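You operate a simulated robot arm through the tools that you are given. There is no shell and no other tool. Be economical: measure what you need, move in short steps, check, and stop when the job is done.

The job below is to be done with a simulated robot arm. You get a single attempt, and the scene is never put back.

JOB
Start the fan and pulse the filters by hand till the display shows 200 Pa or less.
Fine: knob to HAND for it, stop at the first such reading, then knob to AUTO; leave the fan on. Harm nothing.

Only the result counts: the job must be done as asked and must still hold three seconds after the hand-in. Knocking over, shifting, dropping, spilling or breaking anything else fails it.

ROBOT AND FRAMES
A 6-joint arm with a two-finger gripper, on a carriage that runs on a rail from [-3, 0] to [-2343, 9] (x, y) and turns from 184 to 516 degrees about z. Base frame: it is fixed where the carriage stands at the start and does not move with it; the origin is on the floor, on the carriage's upright axis, x ahead of it, y to its left, z up. Lengths are in mm, angles in degrees, forces in N, time in s.
With the tool pointing down near the work surface it reaches from about 180 to 960 mm from the robot's upright axis, wherever it stands. Its first joint turns from -166.0 to 166.0 degrees. Places, roughly: big red button [800, -400, 1200]; green box button [500, -5500, 1300]; green fan button [700, -400, 1300]; green fan lamp [600, -400, 1600]; green light button [600, -400, 1300]; grey box button [500, -5500, 1100]; grey pulse button [700, -400, 1100]; grey reset button [600, -400, 1100]; panel display [800, -400, 1400]; panel knob [700, -400, 1400]; red box button [500, -5500, 1200]; red fan button [700, -400, 1200]; red light button [600, -400, 1200]. Payload 2.54 kg.
Tool frame: the origin (TCP) lies between the finger pads and is the grasp point; the fingertips stand 23 mm ahead of it; z points along the fingers, y is the line along which they close. The gripper opens to 126 mm. The gripper's body begins 82 mm behind the TCP.
Orientation is that of the tool frame in the base frame, as [roll, pitch, yaw] about the fixed x, y, z axes, in that order (R = Rz(yaw) Ry(pitch) Rx(roll)). With the fingers straight down and closing along the base's y, the tool's x points along the base's -x, its y along +y and its z along -z.

CONTROLS
- The arm moves only by the tool play_rows. Its arguments are lists of equal length, an entry for each row: "xyz": the shift along the tool's x, y, z in units of 25 mm (1.0 is 25 mm), a list of three; "dr": the turn, a rotation vector about the tool's x, y, z in units of 8 degrees (1.0 is 8 degrees), a list of three; "fingers": the gripper command, from -1 (fully open) to 1 (shut), values between in proportion. In form: {"xyz": [[dx, dy, dz], ...], "dr": [[rx, ry, rz], ...], "fingers": [fingers, ...]}. A call has 1 to 10 rows; each row shifts and turns the commanded pose from where the row before left it, along the tool's axes as they then stand. A call with a number of a shift or a turn outside -1 to 1 is refused whole. Rows are played at 5 a second. More than 50 mm and 8.6 degrees between two rows, or a gripper value outside its range, and nothing of the call is played. Where a pose cannot be reached the arm comes as near as it can. A force on the tool above 40 N (or 10 N above the force at the start of the call, whichever is more), or a blocked arm, ends the call early, and 0.2 s more pass. Each finger halts on what it meets, pressing with about 39 N; the grip force reading is that of the motor and also rises with nothing between the fingers. The clock runs only during rows and for 0.2 s after the last one: add rows that do not move to give the fingers time. The reply holds the time, the measured pose of the TCP, the force on the tool along the base axes, the opening and the grip force, in the units named above and with some noise, with the torque about the TCP (base axes, N m) and any sound that the robot's microphone picked up.
- Cameras (640 x 400 px; columns grow to the right, rows downward): "scene" is now at [70.8, 135.9, 1647.7]; the picture's right is [-0.60, -0.80, 0.00], its down [-0.27, 0.20, -0.94] and it looks along [0.76, -0.57, -0.33] (base axes); focal length 296 px, centre (320, 200). "wrist" rides on the gripper at [82, 14, -122] in the tool frame; the picture's right is [-0.17, 0.99, 0.00], its down [-0.79, -0.13, -0.60] and it looks along [-0.59, -0.10, 0.80] (tool axes); focal length 243 px, centre (320, 200). There is no depth. A picture from a camera that has moved, and an enlarged one, comes with that camera's place and axes in the base frame and with its lens. The place of the scene camera against the robot may be out by one fixed shift of up to 25 mm in any direction.
- get_image(camera): a new picture of that camera. The clock stands still meanwhile.
- raise_lower(by): slides the trunk up (or, below 0, down) by that many mm; the arm and the scene camera ride with it, the base frame stays. It gives what a move gives, with no picture.
- roll_base(legs): drives the robot by 1 to 6 legs, each [ahead, left, turn to the left] in mm, mm and degrees, along the robot's own axes; the way and the turn of a leg run together, so that a leg with both is an arc; at most 1500 mm and 180 degrees a leg. The arm and the cameras ride along, it lands a little off, and it stops where it bumps. It keeps to its track: a leg is cut to what the track allows. It gives what a move gives.
- turn_head(pan, tilt): turns the head with the scene camera to pan (to the left, within 120 degrees either way) and tilt (down, from -29 to 69), counted from straight ahead of the robot. It gives what a move gives.
- close_up(camera, box): a new picture of the part [left, top, right, bottom] of that camera's present view, enlarged. The clock stands still meanwhile.
- sign_off(): hands the job in; it is judged then, once.

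Work in short steps. Places have to be worked out from the pictures, the camera data and where the tool is seen: move nearer, look again, correct. Check each grasp and each placing, and mend what went wrong. You have 120 turns and 82 pictures in all, those below and enlarged ones among them. Open the gripper and draw the arm clear of the work before you hand the job in, unless the task says otherwise; then end with one line.

The tools are called after "Emit:" as a command line: name --argument value ..., lists and objects as JSON in quotes. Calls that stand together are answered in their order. play_rows: Moves the arm, as the interface text tells. Its arguments: {"type":"object","properties":{"xyz":{"type":"array","items":{"type":"array","items":{"type":"number"}}},"dr":{"type":"array","items":{"type":"array","items":{"type":"number"}}},"fingers":{"type":"array","items":{"type":"number"}}},"required":["xyz","dr","fingers"]} The other tools are called the same way: raise_lower (by) slides the trunk up or down; roll_base (legs) drives the base; turn_head (pan, tilt) turns the head that bears the scene camera; get_image (camera) takes a picture; close_up (camera, box) takes an enlarged picture of a part of a camera's view; sign_off () hands the job in.

At the start:

```text
clock: 0.0
position: [441.1, -232.3, 1581.8]
tool_rot: [179.9, 0.0, 180.0]
force: [0.3, -0.1, -0.3]
moment: [-0.01, -0.01, 0.01]
grip_width: 126.0
grip_force: 0.0
trunk travel left (down, up): [-425.0, 65.0]
robot x, y, heading: [-1.2, 1.1, 0.0]
head pan, tilt: [-31.3, 24.4]
```

scene: 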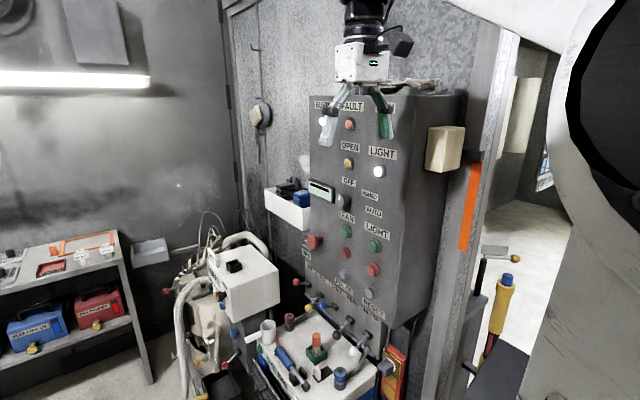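
wrist: 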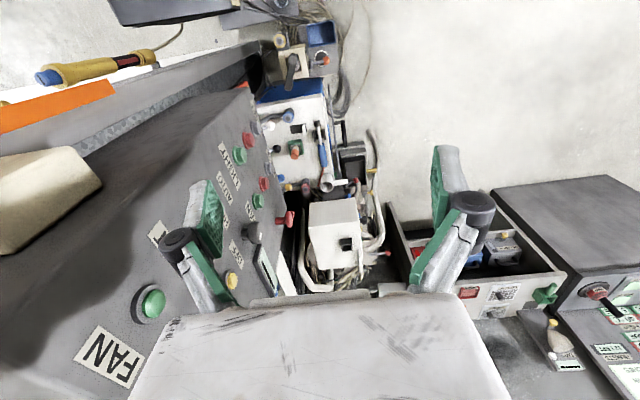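

I'll take an enlarged look at the panel to read labels and locate the controls.

Emit:
close_up --camera "scene" --box '[290, 90, 450, 190]'

Emit:
close_up --camera "scene" --box '[290, 180, 450, 310]'

```text
4.00 times, centred on (370, 140) of scene
camera zoom: at [70.8, 135.9, 1647.7], right [-0.6, -0.8, 0.0], down [-0.27, 0.2, -0.94], along [0.76, -0.57, -0.33], focal length 1185 px, centre (120, 440)
```

zoom: 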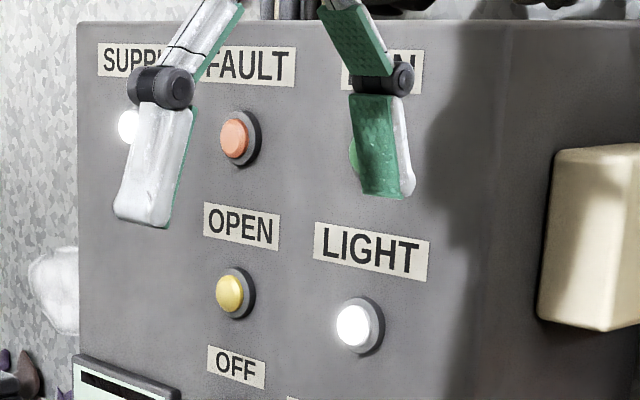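

```text
3.08 times, centred on (370, 245) of scene
camera zoom: at [70.8, 135.9, 1647.7], right [-0.6, -0.8, 0.0], down [-0.27, 0.2, -0.94], along [0.76, -0.57, -0.33], focal length 912 px, centre (166, 62)
```

zoom: 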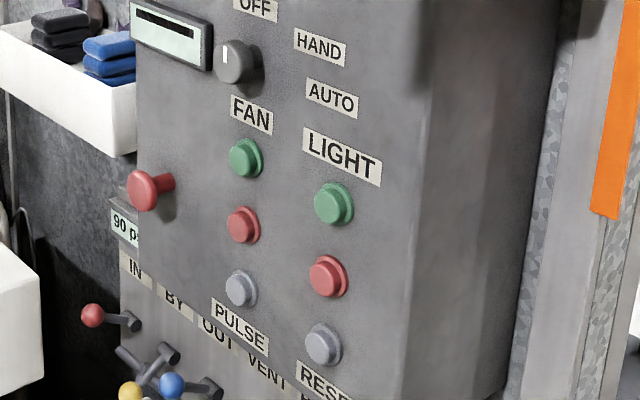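

From both pictures I put the panel face in a plane near y≈-415, facing +y, with the fan's green button at about [647,-405,1285]. I'll turn the tool to point along -y (a turn about tool x), away from the panel.

Emit:
play_rows --xyz '[[0, -0.4, 0], [0, 0, 0], [0, 0, 0], [0, 0, 0], [0, 0, 0], [0, 0, 0], [0, 0, 0], [0, 0, 0], [0, 0, 0], [0, 0, 0]]' --dr '[[1, 0, 0], [1, 0, 0], [1, 0, 0], [1, 0, 0], [1, 0, 0], [1, 0, 0], [1, 0, 0], [1, 0, 0], [1, 0, 0], [1, 0, 0]]' --fingers '[-1, -1, -1, -1, -1, -1, -1, -1, -1, -1]'

```text
clock: 2.2
position: [440.8, -242.5, 1582.4]
tool_rot: [-99.9, -0.1, -180.0]
force: [0.6, -0.1, 0.6]
moment: [0.01, -0.01, 0.0]
grip_width: 126.2
grip_force: 0.1
trunk travel left (down, up): [-425.0, 65.0]
robot x, y, heading: [2.7, -3.2, 0.1]
head pan, tilt: [-31.3, 24.4]
```

Finishing the turn, then lowering the trunk by 200 mm so the arm and head are level with the panel.

Emit:
play_rows --xyz '[[0, 0, 0], [0, 0, 0], [0, 0, 0], [0, 0, 0], [0, 0, 0]]' --dr '[[1, 0, 0], [0.24, 0, 0], [0, 0, 0], [0, 0, 0], [0, 0, 0]]' --fingers '[0, 1, 1, 1, 1]'

Emit:
raise_lower --by -200

Emit:
get_image --camera "scene"

Emit:
get_image --camera "wrist"

```text
clock: 3.4
position: [441.7, -241.8, 1582.5]
tool_rot: [-90.1, 0.0, 179.9]
force: [0.6, 0.7, -0.5]
moment: [0.01, 0.0, 0.01]
grip_width: 0.0
grip_force: 28.1
trunk travel left (down, up): [-425.0, 65.0]
robot x, y, heading: [-0.3, 0.7, 0.1]
head pan, tilt: [-31.3, 24.4]
```

```text
clock: 5.6
position: [440.6, -241.6, 1381.8]
tool_rot: [-90.0, 0.1, 179.9]
force: [-0.4, -0.3, 0.1]
moment: [0.02, -0.02, -0.01]
grip_width: 0.2
grip_force: 28.6
trunk travel left (down, up): [-225.0, 265.0]
robot x, y, heading: [3.0, -1.2, 0.2]
head pan, tilt: [-31.3, 24.4]
```

```text
77 pictures are left
camera scene: at [75.1, 143.9, 1439.6], right [-0.52, -0.85, 0.0], down [-0.35, 0.21, -0.91], along [0.78, -0.47, -0.41], focal length 296 px, centre (320, 200)
```

scene: 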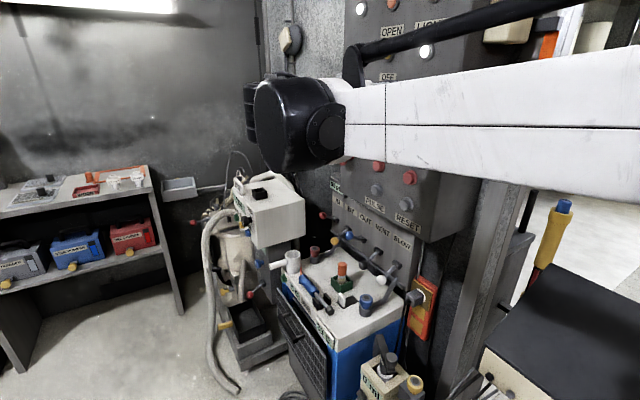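

```text
76 pictures are left
camera wrist: at [359.8, -119.8, 1367.1], right [0.17, 0.0, -0.99], down [0.79, 0.6, 0.13], along [0.59, -0.8, 0.1], focal length 243 px, centre (320, 200)
```

wrist: 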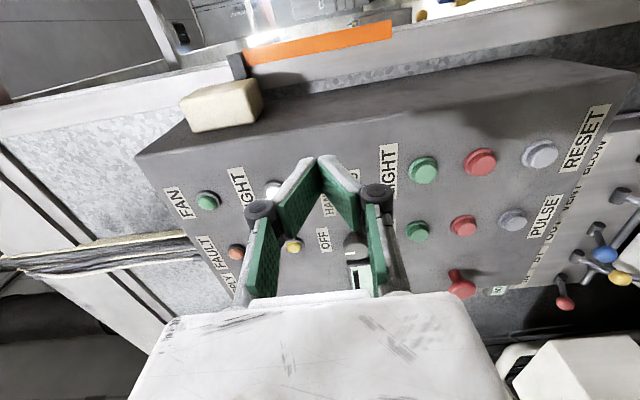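

Triangulating the two wrist pictures puts the fan's green button at about [669,-415,1255]. I'll move in front of it with a gap of about 75 mm.

Emit:
play_rows --xyz '[[-0.912, 0.508, 0.3], [-0.912, 0.508, 0.3], [-0.912, 0.508, 0.3], [-0.912, 0.508, 0.3], [-0.912, 0.508, 0.3], [-0.912, 0.508, 0.3], [-0.912, 0.508, 0.3], [-0.912, 0.508, 0.3], [-0.912, 0.508, 0.3], [-0.912, 0.508, 0.3]]' --dr '[[0, 0, 0], [0, 0, 0], [0, 0, 0], [0, 0, 0], [0, 0, 0], [0, 0, 0], [0, 0, 0], [0, 0, 0], [0, 0, 0], [0, 0, 0]]' --fingers '[1, 1, 1, 1, 1, 1, 1, 1, 1, 1]'

Emit:
get_image --camera "wrist"

Emit:
get_image --camera "scene"

```text
clock: 7.8
position: [671.1, -315.5, 1254.7]
tool_rot: [-90.1, 0.0, -180.0]
force: [-0.4, -0.6, 0.1]
moment: [0.02, 0.0, 0.04]
grip_width: 0.0
grip_force: 28.0
trunk travel left (down, up): [-225.0, 265.0]
robot x, y, heading: [-0.4, -2.4, -0.2]
head pan, tilt: [-31.3, 24.4]
```

```text
75 pictures are left
camera wrist: at [588.6, -193.5, 1240.1], right [0.17, 0.0, -0.99], down [0.79, 0.6, 0.13], along [0.59, -0.8, 0.1], focal length 243 px, centre (320, 200)
```

wrist: 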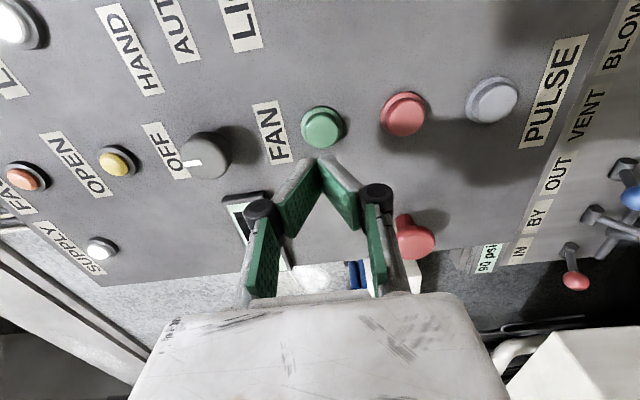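

```text
74 pictures are left
camera scene: at [74.9, 144.0, 1439.5], right [-0.52, -0.85, 0.0], down [-0.35, 0.21, -0.91], along [0.78, -0.47, -0.41], focal length 296 px, centre (320, 200)
```

scene: 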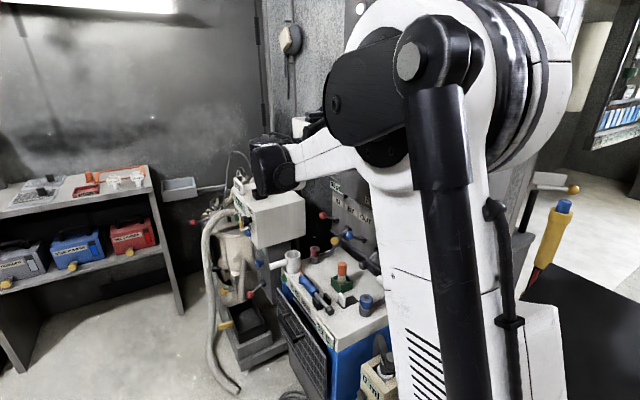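

The refined fix for the fan button is [668,-412,1252], with the pulse button about [669,-412,1105] and the knob [669,-395,1360]. I'll approach the fan button and press it with small steps.

Emit:
play_rows --xyz '[[0.08, 0.08, 0.8], [0, 0, 0.8], [0, 0, 0.4], [0, 0, 0.2], [0, 0, 0.2], [0, 0, 0.15], [0, 0, 0.15], [0, 0, 0.15]]' --dr '[[0, 0, 0], [0, 0, 0], [0, 0, 0], [0, 0, 0], [0, 0, 0], [0, 0, 0], [0, 0, 0], [0, 0, 0]]' --fingers '[1, 1, 1, 1, 1, 1, 1, 1]'

Emit:
get_image --camera "wrist"

```text
clock: 9.6
position: [667.3, -387.0, 1252.8]
tool_rot: [-90.0, 0.0, 179.9]
force: [-1.0, 1.8, -0.3]
moment: [0.02, -0.01, -0.04]
grip_width: 6.3
grip_force: 28.3
trunk travel left (down, up): [-225.0, 265.0]
robot x, y, heading: [-1.1, -0.5, 0.1]
head pan, tilt: [-31.3, 24.4]
```

```text
73 pictures are left
camera wrist: at [585.7, -265.2, 1237.9], right [0.17, 0.0, -0.99], down [0.79, 0.6, 0.13], along [0.59, -0.8, 0.1], focal length 243 px, centre (320, 200)
```

wrist: 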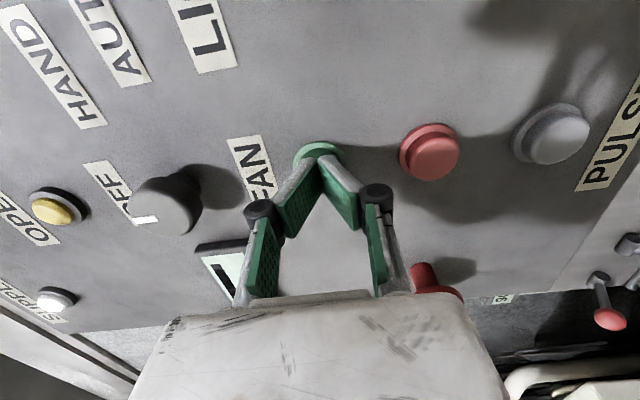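

The tip is just touching the cap (1.8 N). I'll press a few mm more.

Emit:
play_rows --xyz '[[0, 0, 0.1], [0, 0, 0.1], [0, 0, 0.1], [0, 0, 0.1]]' --dr '[[0, 0, 0], [0, 0, 0], [0, 0, 0], [0, 0, 0]]' --fingers '[1, 1, 1, 1]'

Emit:
get_image --camera "wrist"

```text
clock: 10.6
position: [667.3, -392.1, 1253.0]
tool_rot: [-90.0, -0.1, -179.9]
force: [-9.4, 34.3, -10.1]
moment: [0.21, 0.03, -0.2]
grip_width: 6.0
grip_force: 28.1
trunk travel left (down, up): [-225.0, 265.0]
robot x, y, heading: [1.0, 2.0, 0.3]
head pan, tilt: [-31.3, 24.4]
heard: click
```

```text
72 pictures are left
camera wrist: at [585.8, -271.6, 1238.0], right [0.17, 0.0, -0.99], down [0.79, 0.6, 0.13], along [0.59, -0.8, 0.1], focal length 243 px, centre (320, 200)
```

wrist: 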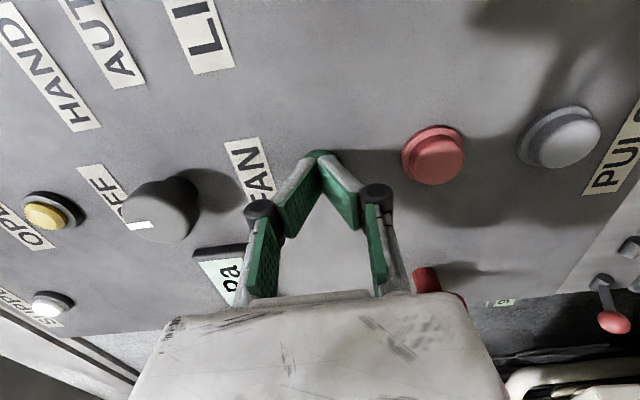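

A click, and the display shows something now. I'll back off 75 mm and look at the lamp and display.

Emit:
play_rows --xyz '[[0, 0, -0.4], [0, 0, -0.9], [0, 0, -0.9], [0, 0, -0.9]]' --dr '[[0, 0, 0], [0, 0, 0], [0, 0, 0], [0, 0, 0]]' --fingers '[1, 1, 1, 1]'

Emit:
get_image --camera "wrist"

```text
clock: 11.6
position: [667.3, -321.7, 1252.8]
tool_rot: [-90.1, 0.1, -179.9]
force: [0.2, -0.3, 0.4]
moment: [0.01, -0.01, 0.03]
grip_width: 0.0
grip_force: 28.7
trunk travel left (down, up): [-225.0, 265.0]
robot x, y, heading: [0.9, 6.5, 0.1]
head pan, tilt: [-31.3, 24.4]
```

```text
71 pictures are left
camera wrist: at [586.5, -199.5, 1237.9], right [0.17, 0.0, -0.99], down [0.79, 0.6, 0.13], along [0.59, -0.8, 0.1], focal length 243 px, centre (320, 200)
```

wrist: 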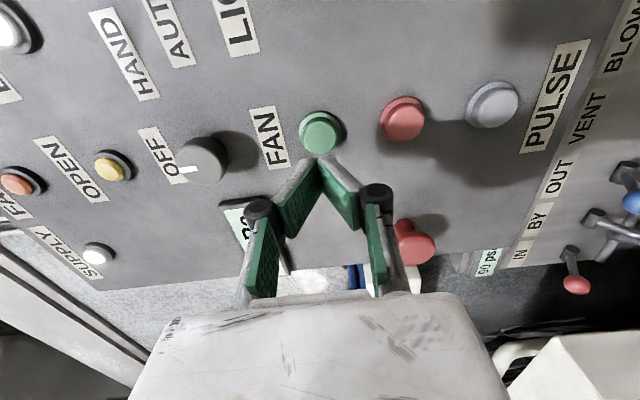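

The knob's mark points at OFF (12 o'clock); HAND is up-right and AUTO right of it. I'll move in front of the knob with the fingers half open.

Emit:
play_rows --xyz '[[0, -0.86, 0], [0, -0.86, 0], [0, -0.86, 0], [0, -0.86, 0], [0, -0.86, 0], [0, 0, 0], [0, 0, 0]]' --dr '[[0, 0, 0], [0, 0, 0], [0, 0, 0], [0, 0, 0], [0, 0, 0], [0, 0, 0], [0, 0, 0]]' --fingers '[1, 0.6, 0.2, -0.2, -0.2, -0.2, -0.2]'

Emit:
get_image --camera "wrist"

```text
clock: 13.2
position: [667.4, -321.2, 1359.6]
tool_rot: [-90.1, 0.1, -180.0]
force: [0.5, -0.3, 0.0]
moment: [-0.03, 0.02, 0.03]
grip_width: 75.6
grip_force: 0.1
trunk travel left (down, up): [-225.0, 265.0]
robot x, y, heading: [-0.8, -0.3, -0.1]
head pan, tilt: [-31.3, 24.4]
```

```text
70 pictures are left
camera wrist: at [585.4, -199.4, 1344.7], right [0.17, 0.0, -0.99], down [0.79, 0.6, 0.13], along [0.59, -0.8, 0.1], focal length 243 px, centre (320, 200)
```

wrist: 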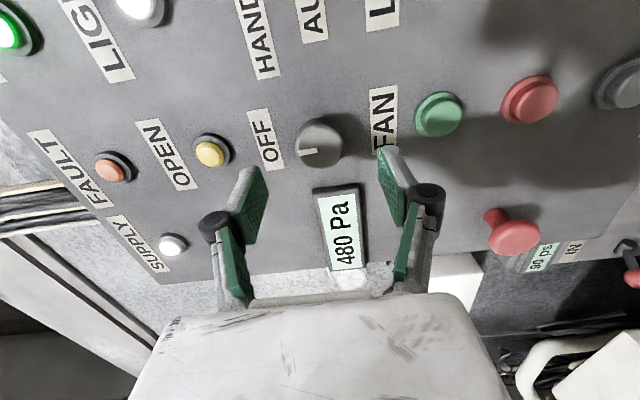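

The display reads 480 Pa and the fan lamp is lit. The knob's centre is about [671,·,1358]; I'll advance so that the fingers straddle it, without closing.

Emit:
play_rows --xyz '[[-0.12, 0.06, 0.7], [0, 0, 0.7], [0, 0, 0.6], [0, 0, 0.3], [0, 0, 0]]' --dr '[[0, 0, 0], [0, 0, 0], [0, 0, 0], [0, 0, 0], [0, 0, 0]]' --fingers '[-0.2, -0.2, -0.2, -0.2, -0.2]'

Emit:
get_image --camera "wrist"

```text
clock: 14.4
position: [670.3, -377.6, 1358.1]
tool_rot: [-90.1, 0.0, -179.9]
force: [-0.6, 0.1, 0.7]
moment: [-0.01, 0.03, -0.01]
grip_width: 75.3
grip_force: 0.1
trunk travel left (down, up): [-225.0, 265.0]
robot x, y, heading: [-0.1, -1.9, -0.1]
head pan, tilt: [-31.3, 24.4]
```

```text
69 pictures are left
camera wrist: at [588.5, -256.0, 1344.1], right [0.17, 0.0, -0.99], down [0.79, 0.6, 0.13], along [0.59, -0.8, 0.1], focal length 243 px, centre (320, 200)
```

wrist: 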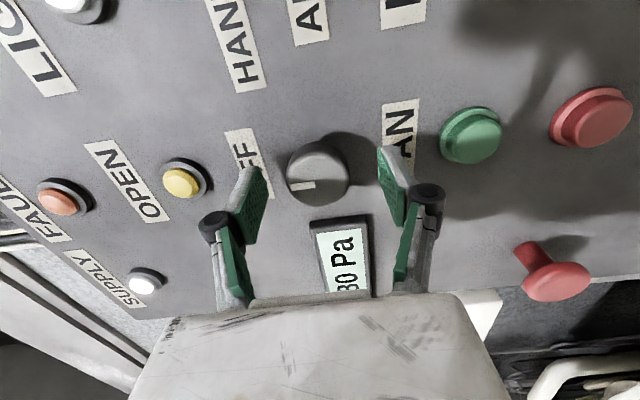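

The fingers straddle the knob; its front is at y≈-391. I'll go in 9 mm more, raise 1.5 mm, and close on it.

Emit:
play_rows --xyz '[[0, -0.06, 0.2], [0, 0, 0.16], [0, 0, 0], [0, 0, 0], [0, 0, 0], [0, 0, 0]]' --dr '[[0, 0, 0], [0, 0, 0], [0, 0, 0], [0, 0, 0], [0, 0, 0], [0, 0, 0]]' --fingers '[-0.2, -0.2, 0.2, 0.5, 0.5, 0.5]'

Emit:
get_image --camera "wrist"

```text
clock: 15.8
position: [670.3, -386.3, 1360.5]
tool_rot: [-90.1, -0.1, -180.0]
force: [-3.6, 2.9, -10.4]
moment: [0.18, 0.03, -0.07]
grip_width: 40.6
grip_force: 45.1
trunk travel left (down, up): [-225.0, 265.0]
robot x, y, heading: [-2.1, 0.4, 0.1]
head pan, tilt: [-31.3, 24.4]
```

```text
68 pictures are left
camera wrist: at [588.7, -264.8, 1345.5], right [0.17, 0.0, -0.99], down [0.79, 0.6, 0.13], along [0.59, -0.8, 0.1], focal length 243 px, centre (320, 200)
```

wrist: 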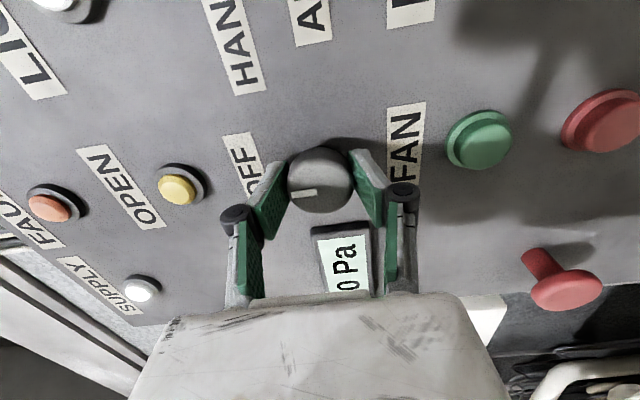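

Gripped on the 40 mm knob. I'll turn clockwise (+z of the tool) in steps and watch the mark and listen for clicks.

Emit:
play_rows --xyz '[[0, 0.04, 0], [0, 0, 0], [0, 0, 0], [0, 0, 0], [0, 0, 0]]' --dr '[[0, 0, 1], [0, 0, 1], [0, 0, 1], [0, 0, 0.75], [0, 0, 0]]' --fingers '[0.5, 0.5, 0.5, 0.5, 0.5]'

Emit:
get_image --camera "wrist"

```text
clock: 17.0
position: [669.3, -388.1, 1360.0]
tool_rot: [-89.9, 30.1, 180.0]
force: [7.2, -6.1, 21.3]
moment: [-0.39, 0.0, 0.07]
grip_width: 40.5
grip_force: 45.3
trunk travel left (down, up): [-225.0, 265.0]
robot x, y, heading: [-3.2, -3.0, 0.1]
head pan, tilt: [-31.3, 24.4]
```

```text
67 pictures are left
camera wrist: at [606.6, -264.9, 1305.7], right [0.64, 0.0, -0.77], down [0.62, 0.6, 0.51], along [0.46, -0.8, 0.38], focal length 243 px, centre (320, 200)
```

wrist: 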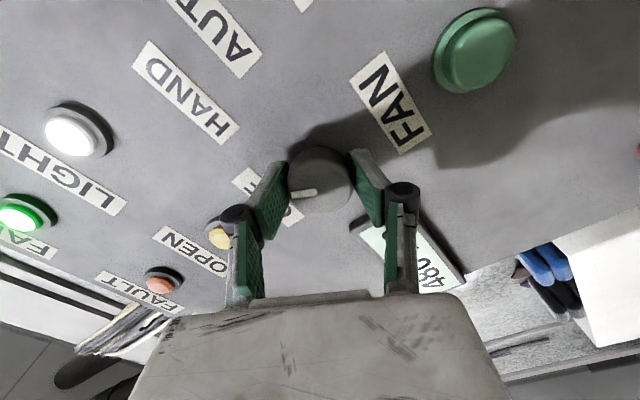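

The mark turned with the gripper (30°), with no detent click yet. I continue in small steps.

Emit:
play_rows --xyz '[[0, -0.03, 0], [0, 0, 0], [0, 0, 0]]' --dr '[[0, 0, 1], [0, 0, 0.9], [0, 0, 0]]' --fingers '[0.5, 0.5, 0.5]'

Emit:
get_image --camera "wrist"

```text
clock: 17.8
position: [671.6, -386.0, 1360.7]
tool_rot: [-90.1, 45.4, 179.9]
force: [12.4, -5.1, 19.1]
moment: [-0.38, -0.02, 0.39]
grip_width: 40.8
grip_force: 45.0
trunk travel left (down, up): [-225.0, 265.0]
robot x, y, heading: [-0.3, 2.9, -0.1]
head pan, tilt: [-31.3, 24.4]
```

```text
66 pictures are left
camera wrist: at [622.7, -264.9, 1290.8], right [0.82, 0.0, -0.58], down [0.46, 0.6, 0.66], along [0.35, -0.8, 0.49], focal length 243 px, centre (320, 200)
```

wrist: 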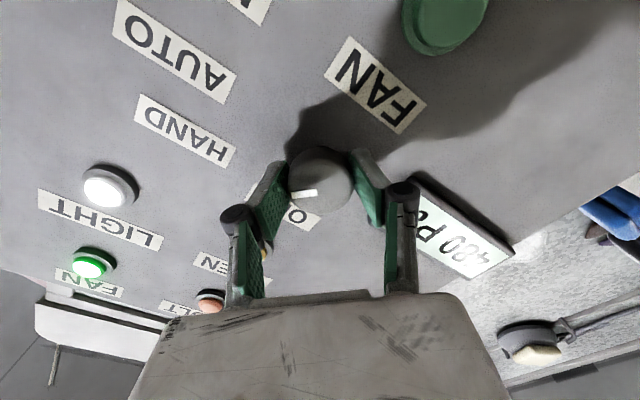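

At 45° nothing was heard. I'll open the fingers here to see whether the knob stays or snaps to a detent.

Emit:
play_rows --xyz '[[0, 0, 0], [0, 0, 0], [0, 0, 0], [0, 0, -0.8], [0, 0, -0.8]]' --dr '[[0, 0, 0], [0, 0, 0], [0, 0, 0], [0, 0, 0], [0, 0, 0]]' --fingers '[0, -0.2, -0.2, -0.2, -0.2]'

Emit:
get_image --camera "wrist"

```text
clock: 19.0
position: [671.1, -347.7, 1358.9]
tool_rot: [-90.1, 45.2, 179.9]
force: [0.3, 0.1, -0.4]
moment: [0.01, -0.02, -0.02]
grip_width: 75.8
grip_force: 0.0
trunk travel left (down, up): [-225.0, 265.0]
robot x, y, heading: [-1.4, 1.5, -0.1]
head pan, tilt: [-31.3, 24.4]
```

```text
65 pictures are left
camera wrist: at [622.1, -225.3, 1290.5], right [0.82, 0.0, -0.58], down [0.46, 0.6, 0.66], along [0.34, -0.8, 0.49], focal length 243 px, centre (320, 200)
```

wrist: 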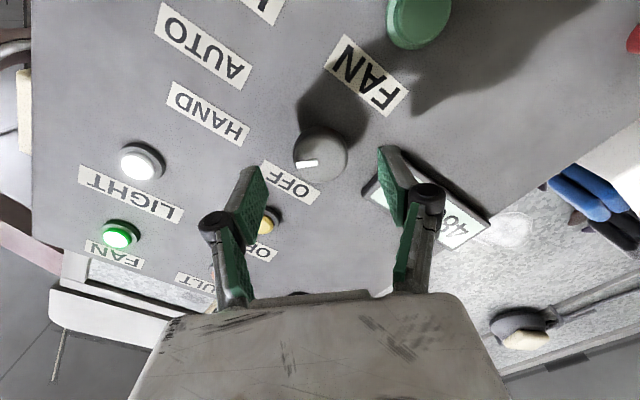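

The knob stayed put at 45°, and the label layout fits 0/45/90° positions. I'll turn the tool upright again, close the fingers and move to the pulse button to test.

Emit:
play_rows --xyz '[[0, 0, -0.3], [0, 0, -0.3], [0, 0, 0], [0, 0, 0], [0, 0, 0], [0, 0, 0], [0, 1, 0], [0, 1, 0], [0, 1, 0], [0, 1, 0]]' --dr '[[0, 0, -0.945], [0, 0, -0.945], [0, 0, -0.945], [0, 0, -0.945], [0, 0, -0.945], [0, 0, -0.945], [0, 0, 0], [0, 0, 0], [0, 0, 0], [0, 0, 0]]' --fingers '[-0.2, -0.2, 0.5, 1, 1, 1, 1, 1, 1, 1]'

Emit:
play_rows --xyz '[[0, 1, 0], [0, 1, 0], [0, 1, 0], [0, 1, 0], [0, 1, 0], [0, 1, 0], [0, 0.1, 0]]' --dr '[[0, 0, 0], [0, 0, 0], [0, 0, 0], [0, 0, 0], [0, 0, 0], [0, 0, 0], [0, 0, 0]]' --fingers '[1, 1, 1, 1, 1, 1, 1]'

Emit:
get_image --camera "wrist"

Emit:
get_image --camera "scene"

```text
clock: 21.2
position: [668.7, -332.2, 1258.9]
tool_rot: [-90.1, -0.2, 180.0]
force: [-0.7, -0.1, -0.5]
moment: [0.0, 0.0, 0.0]
grip_width: 0.0
grip_force: 28.0
trunk travel left (down, up): [-225.0, 265.0]
robot x, y, heading: [0.0, -1.4, 0.2]
head pan, tilt: [-31.3, 24.4]
```

```text
clock: 22.8
position: [669.8, -331.6, 1107.3]
tool_rot: [-90.0, -0.2, 180.0]
force: [-0.4, -0.3, 0.5]
moment: [-0.03, 0.04, -0.02]
grip_width: 0.0
grip_force: 28.5
trunk travel left (down, up): [-225.0, 265.0]
robot x, y, heading: [-0.3, -1.6, 0.0]
head pan, tilt: [-31.3, 24.4]
```

```text
64 pictures are left
camera wrist: at [588.1, -209.7, 1093.2], right [0.16, 0.0, -0.99], down [0.79, 0.6, 0.13], along [0.59, -0.8, 0.1], focal length 243 px, centre (320, 200)
```

wrist: 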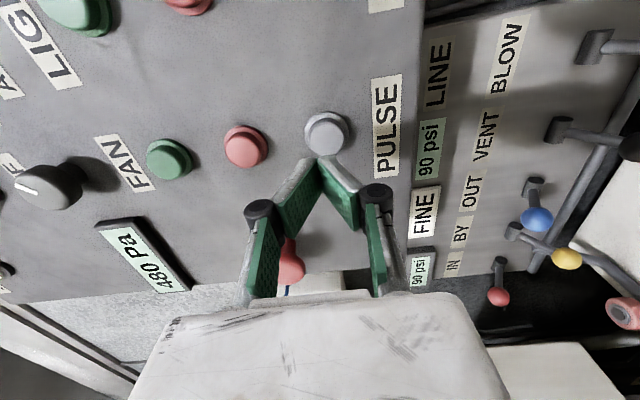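

```text
63 pictures are left
camera scene: at [75.2, 143.8, 1439.5], right [-0.52, -0.85, 0.0], down [-0.35, 0.21, -0.91], along [0.78, -0.47, -0.41], focal length 296 px, centre (320, 200)
```

scene: 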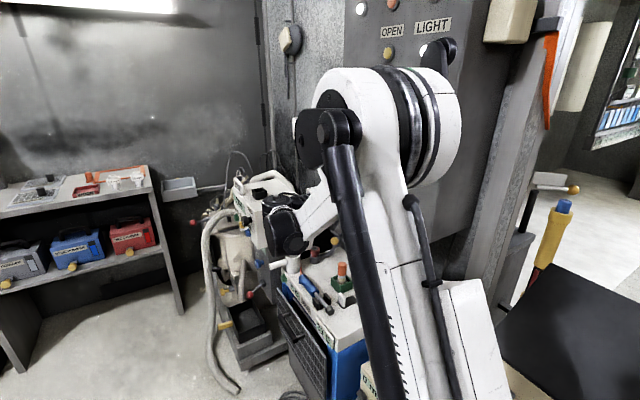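

The button centre is about [667,·,1101], so I correct by 5 mm down. The display reads 480 Pa and is visible from here. I press the pulse once.

Emit:
play_rows --xyz '[[0.1, 0.25, 0.8], [0, 0, 0.8], [0, 0, 0.4], [0, 0, 0.2], [0, 0, 0.1], [0, 0, 0.1], [0, 0, 0.1]]' --dr '[[0, 0, 0], [0, 0, 0], [0, 0, 0], [0, 0, 0], [0, 0, 0], [0, 0, 0], [0, 0, 0]]' --fingers '[1, 1, 1, 1, 1, 1, 1]'

Emit:
get_image --camera "wrist"

```text
clock: 24.4
position: [666.5, -391.7, 1100.9]
tool_rot: [-89.9, -0.2, -179.9]
force: [-4.8, 17.6, -2.8]
moment: [0.04, 0.01, -0.07]
grip_width: 5.9
grip_force: 28.6
trunk travel left (down, up): [-225.0, 265.0]
robot x, y, heading: [-0.1, 3.2, 0.2]
head pan, tilt: [-31.3, 24.4]
heard: click
```

```text
62 pictures are left
camera wrist: at [585.6, -269.8, 1087.0], right [0.16, 0.0, -0.99], down [0.79, 0.6, 0.13], along [0.59, -0.8, 0.1], focal length 243 px, centre (320, 200)
```

wrist: 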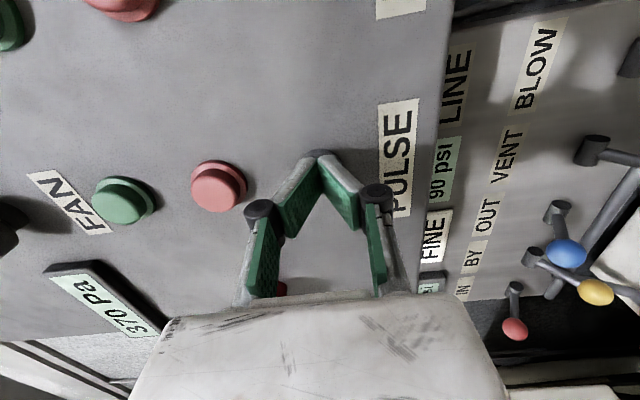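

The pulse worked: 480 → 370 Pa, so the knob is in HAND. I'll back off 15 mm, wait, and check that the reading is steady.

Emit:
play_rows --xyz '[[0, 0, -0.6], [0, 0, 0], [0, 0, 0], [0, 0, 0], [0, 0, 0], [0, 0, 0]]' --dr '[[0, 0, 0], [0, 0, 0], [0, 0, 0], [0, 0, 0], [0, 0, 0], [0, 0, 0]]' --fingers '[1, 1, 1, 1, 1, 1]'

Emit:
get_image --camera "wrist"

```text
clock: 25.8
position: [667.7, -379.9, 1101.2]
tool_rot: [-90.1, -0.2, -179.9]
force: [-0.2, -0.2, -0.2]
moment: [-0.01, 0.04, 0.05]
grip_width: 0.0
grip_force: 28.7
trunk travel left (down, up): [-225.0, 265.0]
robot x, y, heading: [-1.1, 2.0, 0.2]
head pan, tilt: [-31.3, 24.4]
```

```text
61 pictures are left
camera wrist: at [585.8, -257.0, 1086.7], right [0.16, 0.0, -0.99], down [0.79, 0.6, 0.13], along [0.59, -0.8, 0.1], focal length 243 px, centre (320, 200)
```

wrist: 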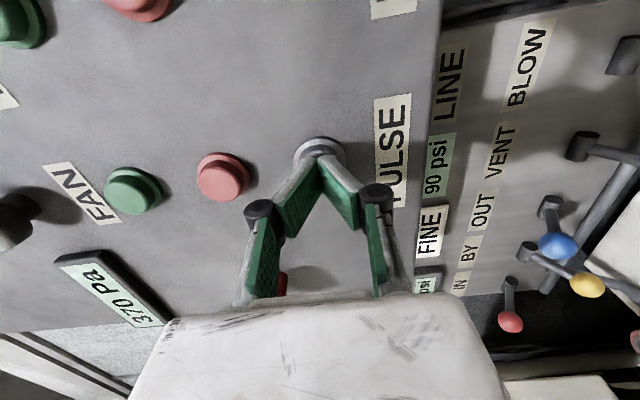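

Steady at 370 Pa, line at 90 psi. I press the pulse a second time, back off and look.

Emit:
play_rows --xyz '[[0, 0, 0.3], [0, 0, 0.1], [0, 0, 0.1], [0, 0, 0.1], [0, 0, 0], [0, 0, -0.6], [0, 0, 0], [0, 0, 0], [0, 0, 0], [0, 0, 0]]' --dr '[[0, 0, 0], [0, 0, 0], [0, 0, 0], [0, 0, 0], [0, 0, 0], [0, 0, 0], [0, 0, 0], [0, 0, 0], [0, 0, 0], [0, 0, 0]]' --fingers '[1, 1, 1, 1, 1, 1, 1, 1, 1, 1]'

Emit:
get_image --camera "wrist"

```text
clock: 28.0
position: [667.1, -379.8, 1101.2]
tool_rot: [-90.1, -0.3, -180.0]
force: [-0.5, -0.4, -0.3]
moment: [0.0, 0.0, 0.02]
grip_width: 0.0
grip_force: 28.5
trunk travel left (down, up): [-225.0, 265.0]
robot x, y, heading: [-0.5, -3.5, 0.1]
head pan, tilt: [-31.3, 24.4]
heard: click
```

```text
60 pictures are left
camera wrist: at [584.9, -257.3, 1087.1], right [0.16, 0.0, -0.99], down [0.79, 0.6, 0.13], along [0.59, -0.8, 0.1], focal length 243 px, centre (320, 200)
```

wrist: 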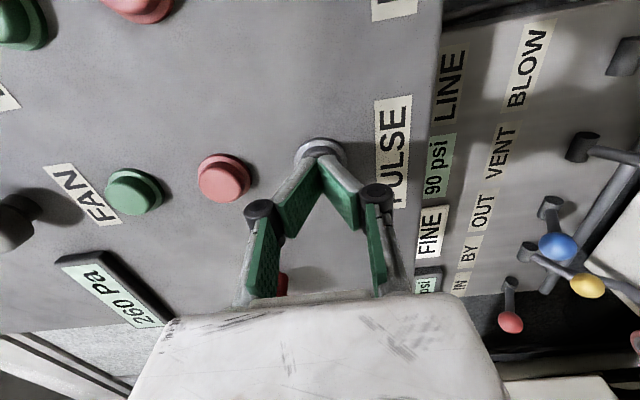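

The reading is now 260 Pa, still above 200. One more pulse.

Emit:
play_rows --xyz '[[0, 0, 0.3], [0, 0, 0.1], [0, 0, 0.1], [0, 0, 0.1], [0, 0, 0], [0, 0, -0.6], [0, 0, 0], [0, 0, 0], [0, 0, 0], [0, 0, 0]]' --dr '[[0, 0, 0], [0, 0, 0], [0, 0, 0], [0, 0, 0], [0, 0, 0], [0, 0, 0], [0, 0, 0], [0, 0, 0], [0, 0, 0], [0, 0, 0]]' --fingers '[1, 1, 1, 1, 1, 1, 1, 1, 1, 1]'

Emit:
close_up --camera "wrist" --box '[0, 230, 180, 342]'

```text
clock: 30.2
position: [667.0, -377.7, 1102.0]
tool_rot: [-90.0, -0.2, 180.0]
force: [0.2, 0.2, -0.7]
moment: [0.0, 0.01, -0.01]
grip_width: 0.1
grip_force: 28.4
trunk travel left (down, up): [-225.0, 265.0]
robot x, y, heading: [0.4, 1.4, -0.1]
head pan, tilt: [-31.3, 24.4]
heard: click
```

```text
3.56 times, centred on (90, 286) of wrist
camera zoom: at [584.7, -256.7, 1086.8], right [0.16, 0.0, -0.99], down [0.79, 0.6, 0.13], along [0.59, -0.8, 0.1], focal length 863 px, centre (1138, -106)
```

zoom: 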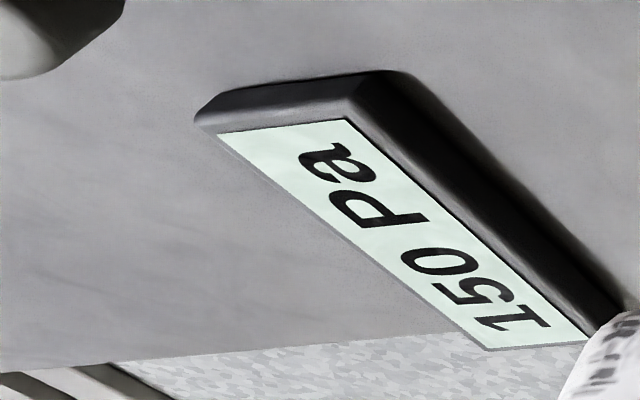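

150 Pa — that is the first reading at or below 200, so no more pulsing. I back off and return to the knob with open fingers.

Emit:
play_rows --xyz '[[0, 0, -1], [0, 0, -1], [0, -1, 0], [0, -1, 0], [0, -1, 0], [0, -1, 0], [0, -1, 0], [0, -1, 0], [0, -1, 0], [0, -1, 0]]' --dr '[[0, 0, 0], [0, 0, 0], [0, 0, 0], [0, 0, 0], [0, 0, 0], [0, 0, 0], [0, 0, 0], [0, 0, 0], [0, 0, 0], [0, 0, 0]]' --fingers '[1, 1, 1, 1, 1, 1, 1, 1, 1, 1]'

Emit:
play_rows --xyz '[[-0.06, -1, 0], [-0.08, -1, 0], [0, -0.3, 0], [0, 0, 0], [0, 0, 0]]' --dr '[[0, 0, 0], [0, 0, 0], [0, 0, 0], [0, 0, 0], [0, 0, 0]]' --fingers '[0.5, 0, -0.2, -0.2, -0.2]'

Emit:
get_image --camera "wrist"

```text
clock: 32.4
position: [666.1, -330.4, 1301.4]
tool_rot: [-90.1, -0.2, -180.0]
force: [0.2, -0.5, 0.4]
moment: [0.0, -0.05, -0.01]
grip_width: 0.0
grip_force: 28.5
trunk travel left (down, up): [-225.0, 265.0]
robot x, y, heading: [2.7, 0.5, 0.2]
head pan, tilt: [-31.3, 24.4]
```

```text
clock: 33.6
position: [672.6, -329.1, 1358.4]
tool_rot: [-90.1, -0.3, -179.9]
force: [-0.2, 0.5, 0.3]
moment: [-0.01, -0.04, 0.0]
grip_width: 75.7
grip_force: 0.0
trunk travel left (down, up): [-225.0, 265.0]
robot x, y, heading: [-0.3, -1.3, 0.1]
head pan, tilt: [-31.3, 24.4]
```

```text
58 pictures are left
camera wrist: at [590.8, -207.7, 1343.9], right [0.16, 0.0, -0.99], down [0.79, 0.6, 0.13], along [0.59, -0.8, 0.1], focal length 243 px, centre (320, 200)
```

wrist: 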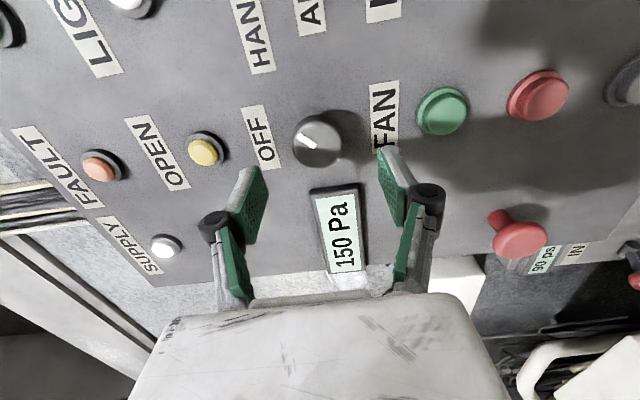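

Still 150 Pa, and the mark stands at about 45°. I advance to straddle the knob and close on it as before.

Emit:
play_rows --xyz '[[0.08, -0.06, 0.7], [0, 0, 0.7], [0, 0, 0.6], [0, 0, 0.28], [0, 0, 0], [0, 0, 0], [0, 0, 0], [0, 0, 0], [0, 0, 0]]' --dr '[[0, 0, 0], [0, 0, 0], [0, 0, 0], [0, 0, 0], [0, 0, 0], [0, 0, 0], [0, 0, 0], [0, 0, 0], [0, 0, 0]]' --fingers '[-0.2, -0.2, -0.2, -0.2, -0.2, 0.2, 0.5, 0.5, 0.5]'

Emit:
play_rows --xyz '[[0, 0, 0], [0, 0, 0], [0, 0, 0], [0, 0, 0], [0, 0, 0], [0, 0, 0], [0, 0, 0]]' --dr '[[0, 0, 1], [0, 0, 1], [0, 0, 1], [0, 0, 1], [0, 0, 1], [0, 0, 0.7], [0, 0, 0]]' --fingers '[0.5, 0.5, 0.5, 0.5, 0.5, 0.5, 0.5]'

Emit:
get_image --camera "wrist"

```text
clock: 35.6
position: [670.0, -387.5, 1360.6]
tool_rot: [-90.0, -0.2, -179.9]
force: [-3.7, 0.9, -11.4]
moment: [0.19, 0.05, -0.02]
grip_width: 40.1
grip_force: 45.0
trunk travel left (down, up): [-225.0, 265.0]
robot x, y, heading: [-2.3, -2.6, -0.1]
head pan, tilt: [-31.3, 24.4]
```

```text
clock: 37.2
position: [668.2, -387.7, 1359.9]
tool_rot: [-90.0, 45.5, 179.9]
force: [-1.8, 2.1, -9.6]
moment: [0.08, -0.02, 0.11]
grip_width: 40.2
grip_force: 44.3
trunk travel left (down, up): [-225.0, 265.0]
robot x, y, heading: [-1.0, -2.2, 0.0]
head pan, tilt: [-31.3, 24.4]
```

```text
57 pictures are left
camera wrist: at [622.8, -264.8, 1290.4], right [0.82, 0.0, -0.57], down [0.46, 0.6, 0.66], along [0.34, -0.8, 0.49], focal length 243 px, centre (320, 200)
```

wrist: 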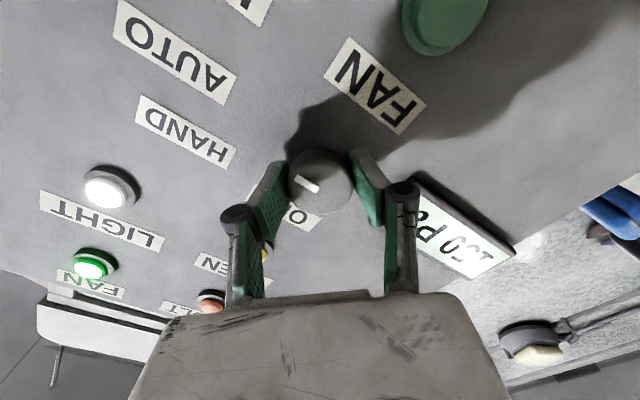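

The mark seems at about 90°, pointing at AUTO. I release, back off and turn the tool upright to verify.

Emit:
play_rows --xyz '[[0, 0, 0], [0, 0, 0], [0, 0, 0], [0, 0, -0.9], [0, 0, -0.9], [0, 0, -0.5]]' --dr '[[0, 0, 0], [0, 0, 0], [0, 0, 0], [0, 0, 0], [0, 0, 0], [0, 0, 0]]' --fingers '[0, -0.2, -0.2, -0.2, -0.2, -0.2]'

Emit:
play_rows --xyz '[[0, 0, 0], [0, 0, 0], [0, 0, 0], [0, 0, 0], [0, 0, 0], [0, 0, 0], [0, 0, 0]]' --dr '[[0, 0, -0.95], [0, 0, -0.95], [0, 0, -0.95], [0, 0, -0.95], [0, 0, -0.95], [0, 0, -0.95], [0, 0, 0]]' --fingers '[-0.2, -0.2, -0.2, -0.2, -0.2, -0.2, -0.2]'

Emit:
get_image --camera "wrist"

Emit:
close_up --camera "wrist" --box '[220, 40, 420, 165]'

```text
clock: 38.6
position: [667.3, -328.8, 1359.9]
tool_rot: [-90.0, 45.4, 179.9]
force: [-0.2, -0.3, 0.1]
moment: [-0.03, 0.01, -0.02]
grip_width: 75.9
grip_force: 0.1
trunk travel left (down, up): [-225.0, 265.0]
robot x, y, heading: [-0.1, -1.0, 0.0]
head pan, tilt: [-31.3, 24.4]
```

```text
clock: 40.2
position: [667.8, -330.9, 1361.1]
tool_rot: [-90.1, -0.2, 180.0]
force: [0.4, 0.0, 0.0]
moment: [-0.01, 0.01, -0.02]
grip_width: 75.6
grip_force: 0.1
trunk travel left (down, up): [-225.0, 265.0]
robot x, y, heading: [0.6, -0.3, 0.0]
head pan, tilt: [-31.3, 24.4]
```

```text
56 pictures are left
camera wrist: at [587.6, -207.6, 1345.3], right [0.16, 0.0, -0.99], down [0.79, 0.6, 0.13], along [0.59, -0.8, 0.1], focal length 243 px, centre (320, 200)
```

wrist: 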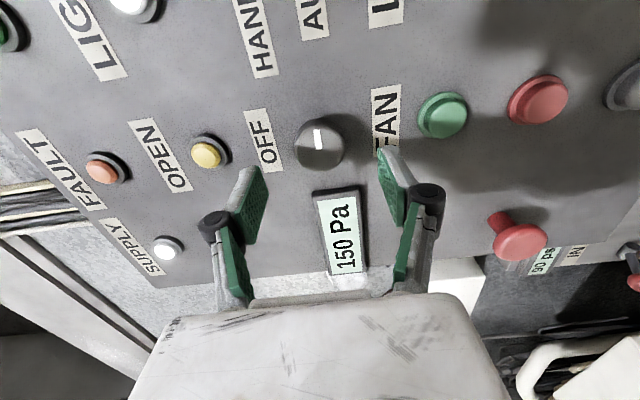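

```text
3.20 times, centred on (320, 102) of wrist
camera zoom: at [587.6, -207.6, 1345.3], right [0.16, 0.0, -0.99], down [0.79, 0.6, 0.13], along [0.59, -0.8, 0.1], focal length 776 px, centre (320, 512)
```

zoom: 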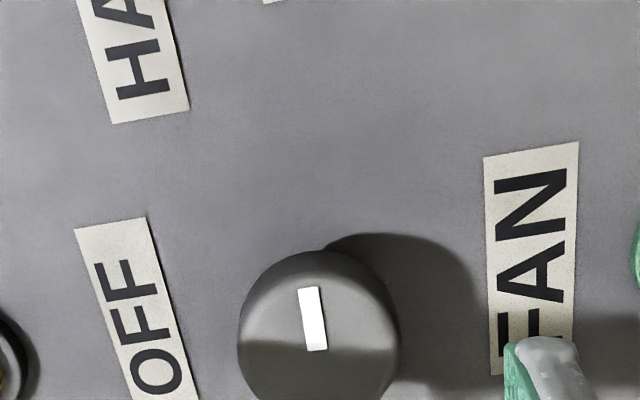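

The mark points right (~90°), but the label geometry (HAND ≈52°, AUTO ≈104°) suggests AUTO may lie a bit further. I'll re-grip and turn gently further to feel for the end stop.

Emit:
play_rows --xyz '[[-0.1, 0.02, 0.7], [0, 0, 0.7], [0, 0, 0.6], [0, 0, 0.22], [0, 0, 0], [0, 0, 0], [0, 0, 0], [0, 0, 0], [0, 0, 0]]' --dr '[[0, 0, 0], [0, 0, 0], [0, 0, 0], [0, 0, 0], [0, 0, 0], [0, 0, 0], [0, 0, 0], [0, 0, 0], [0, 0, 0]]' --fingers '[-0.2, -0.2, -0.2, -0.2, -0.2, 0.2, 0.5, 0.5, 0.5]'

Emit:
play_rows --xyz '[[0, 0, 0], [0, 0, 0], [0, 0, 0]]' --dr '[[0, 0, 0.4], [0, 0, 0.4], [0, 0, 0]]' --fingers '[0.5, 0.5, 0.5]'

Emit:
play_rows --xyz '[[0, 0, 0], [0, 0, 0], [0, 0, 0]]' --dr '[[0, 0, 0.4], [0, 0, 0.4], [0, 0, 0]]' --fingers '[0.5, 0.5, 0.5]'

Emit:
close_up --camera "wrist" --box '[200, 80, 440, 230]'

```text
clock: 42.2
position: [672.1, -383.8, 1360.2]
tool_rot: [-90.0, -0.2, -180.0]
force: [3.9, -1.5, 7.2]
moment: [-0.21, 0.0, 0.06]
grip_width: 41.1
grip_force: 45.1
trunk travel left (down, up): [-225.0, 265.0]
robot x, y, heading: [-1.9, -1.2, -0.1]
head pan, tilt: [-31.3, 24.4]
```

```text
clock: 43.0
position: [672.7, -383.8, 1359.3]
tool_rot: [-89.9, 6.2, -180.0]
force: [15.7, -9.1, 23.9]
moment: [-0.52, 0.01, 0.12]
grip_width: 41.3
grip_force: 44.7
trunk travel left (down, up): [-225.0, 265.0]
robot x, y, heading: [-2.0, -0.9, -0.0]
head pan, tilt: [-31.3, 24.4]
```

```text
clock: 43.8
position: [670.6, -384.4, 1359.3]
tool_rot: [-90.0, 12.7, -180.0]
force: [15.8, -10.1, 31.0]
moment: [-0.56, 0.5, 0.4]
grip_width: 41.2
grip_force: 45.5
trunk travel left (down, up): [-225.0, 265.0]
robot x, y, heading: [0.1, 0.9, -0.1]
head pan, tilt: [-31.3, 24.4]
```

```text
2.67 times, centred on (320, 155) of wrist
camera zoom: at [594.8, -262.8, 1327.7], right [0.38, 0.0, -0.93], down [0.74, 0.6, 0.3], along [0.55, -0.8, 0.23], focal length 647 px, centre (320, 320)
```

zoom: 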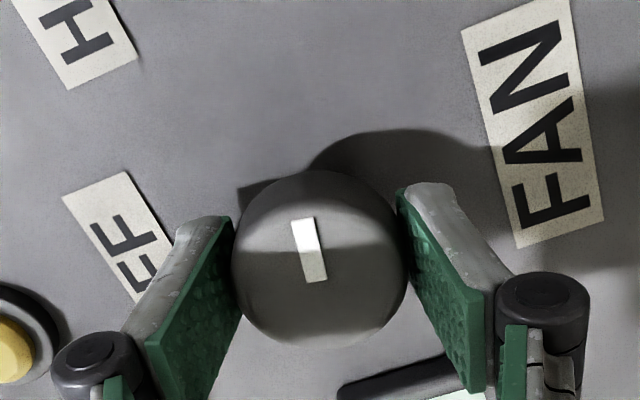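

The moment about y jumped to 0.5 N·m over the last few degrees: the end stop is at about 100°, so the knob is now fully at AUTO. I release and draw back.

Emit:
play_rows --xyz '[[0, 0, 0], [0, 0, 0], [0, 0, 0], [0, 0, -0.9], [0, 0, -0.9], [0, 0, -0.9], [0, 0, -0.9], [0, 0, 0]]' --dr '[[0, 0, 0], [0, 0, 0], [0, 0, 0], [0, 0, 0], [0, 0, 0], [0, 0, -0.8], [0, 0, -0.8], [0, 0, 0]]' --fingers '[0, -0.2, -0.2, -0.2, -0.2, -0.2, -0.2, -0.2]'

Emit:
get_image --camera "wrist"

Emit:
close_up --camera "wrist" --box '[200, 0, 440, 150]'

```text
clock: 45.6
position: [671.1, -294.3, 1359.5]
tool_rot: [-90.1, -0.3, -180.0]
force: [-0.2, -0.7, 0.2]
moment: [-0.01, 0.0, -0.01]
grip_width: 75.8
grip_force: 0.1
trunk travel left (down, up): [-225.0, 265.0]
robot x, y, heading: [0.1, 0.4, 0.1]
head pan, tilt: [-31.3, 24.4]
```

```text
53 pictures are left
camera wrist: at [589.2, -171.3, 1345.0], right [0.16, 0.0, -0.99], down [0.79, 0.6, 0.13], along [0.59, -0.8, 0.1], focal length 243 px, centre (320, 200)
```

wrist: 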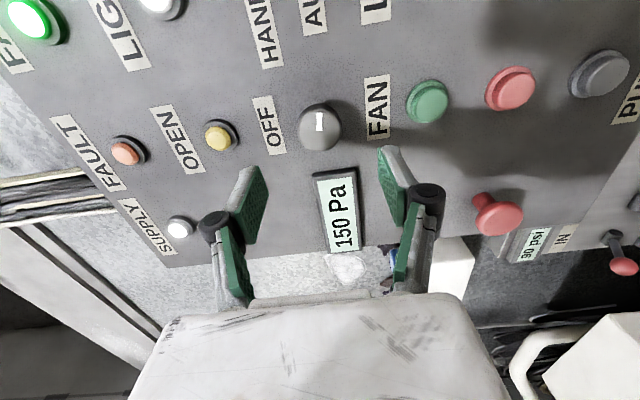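

```text
2.67 times, centred on (320, 75) of wrist
camera zoom: at [589.2, -171.3, 1345.0], right [0.16, 0.0, -0.99], down [0.79, 0.6, 0.13], along [0.59, -0.8, 0.1], focal length 647 px, centre (320, 533)
```

zoom: 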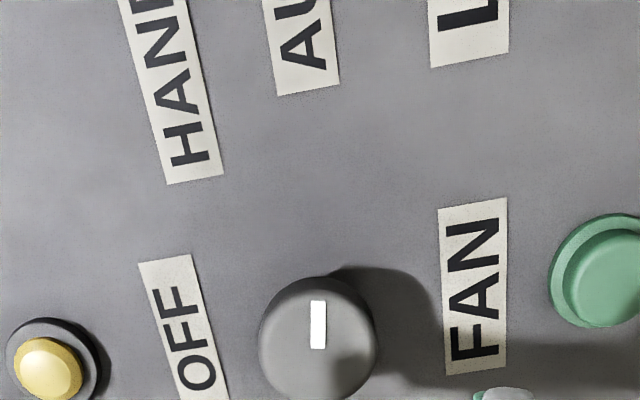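

The mark now points towards AUTO, the fan lamp is lit and the display still shows 150 Pa. I open the gripper fully and draw the arm further back.

Emit:
play_rows --xyz '[[0, 0, -1], [0, 0, -1], [0, 0, -1], [0, 0, 0], [0, 0, 0]]' --dr '[[0, 0, 0], [0, 0, 0], [0, 0, 0], [0, 0, 0], [0, 0, 0]]' --fingers '[-0.5, -1, -1, -1, -1]'

Emit:
get_image --camera "wrist"

Emit:
get_image --camera "scene"

```text
clock: 46.8
position: [673.0, -220.0, 1360.5]
tool_rot: [-90.1, -0.2, -180.0]
force: [0.2, -1.1, 0.3]
moment: [0.0, 0.02, -0.01]
grip_width: 126.2
grip_force: 0.1
trunk travel left (down, up): [-225.0, 265.0]
robot x, y, heading: [1.1, -0.2, 0.2]
head pan, tilt: [-31.3, 24.4]
```

```text
51 pictures are left
camera wrist: at [590.2, -98.0, 1345.9], right [0.16, 0.0, -0.99], down [0.79, 0.6, 0.13], along [0.59, -0.8, 0.1], focal length 243 px, centre (320, 200)
```

wrist: 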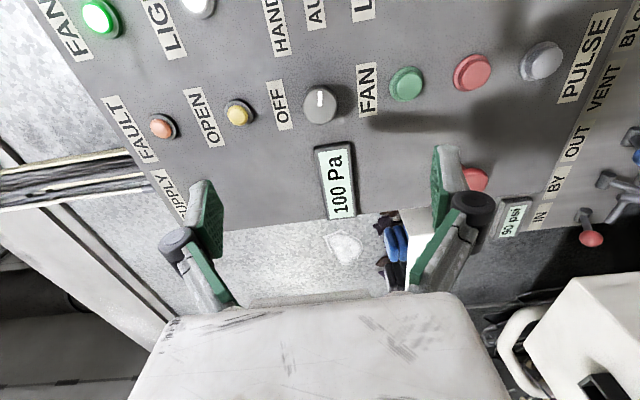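

```text
50 pictures are left
camera scene: at [75.1, 143.9, 1439.5], right [-0.52, -0.85, 0.0], down [-0.35, 0.21, -0.91], along [0.78, -0.47, -0.41], focal length 296 px, centre (320, 200)
```

scene: 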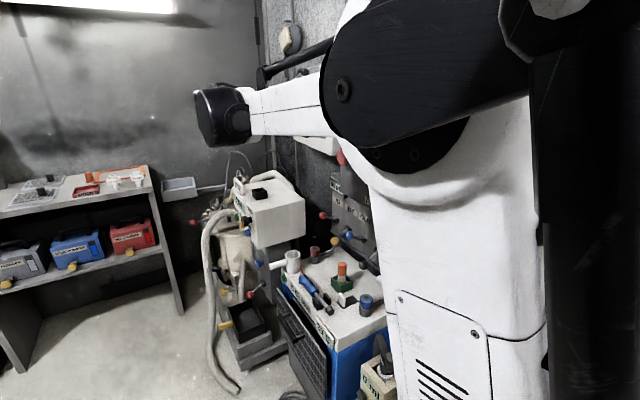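

The display has fallen to 100 Pa on its own, which suggests AUTO is active. The fan lamp is lit and the arm is clear, so I hand in.

Emit:
sign_off

```text
The job is handed in.
```

The fan is running and the filters were pulsed by hand three times in HAND (480, 370, 260, then 150 Pa). I stopped there, set the knob to AUTO, and the display has since dropped to 100 Pa by itself.
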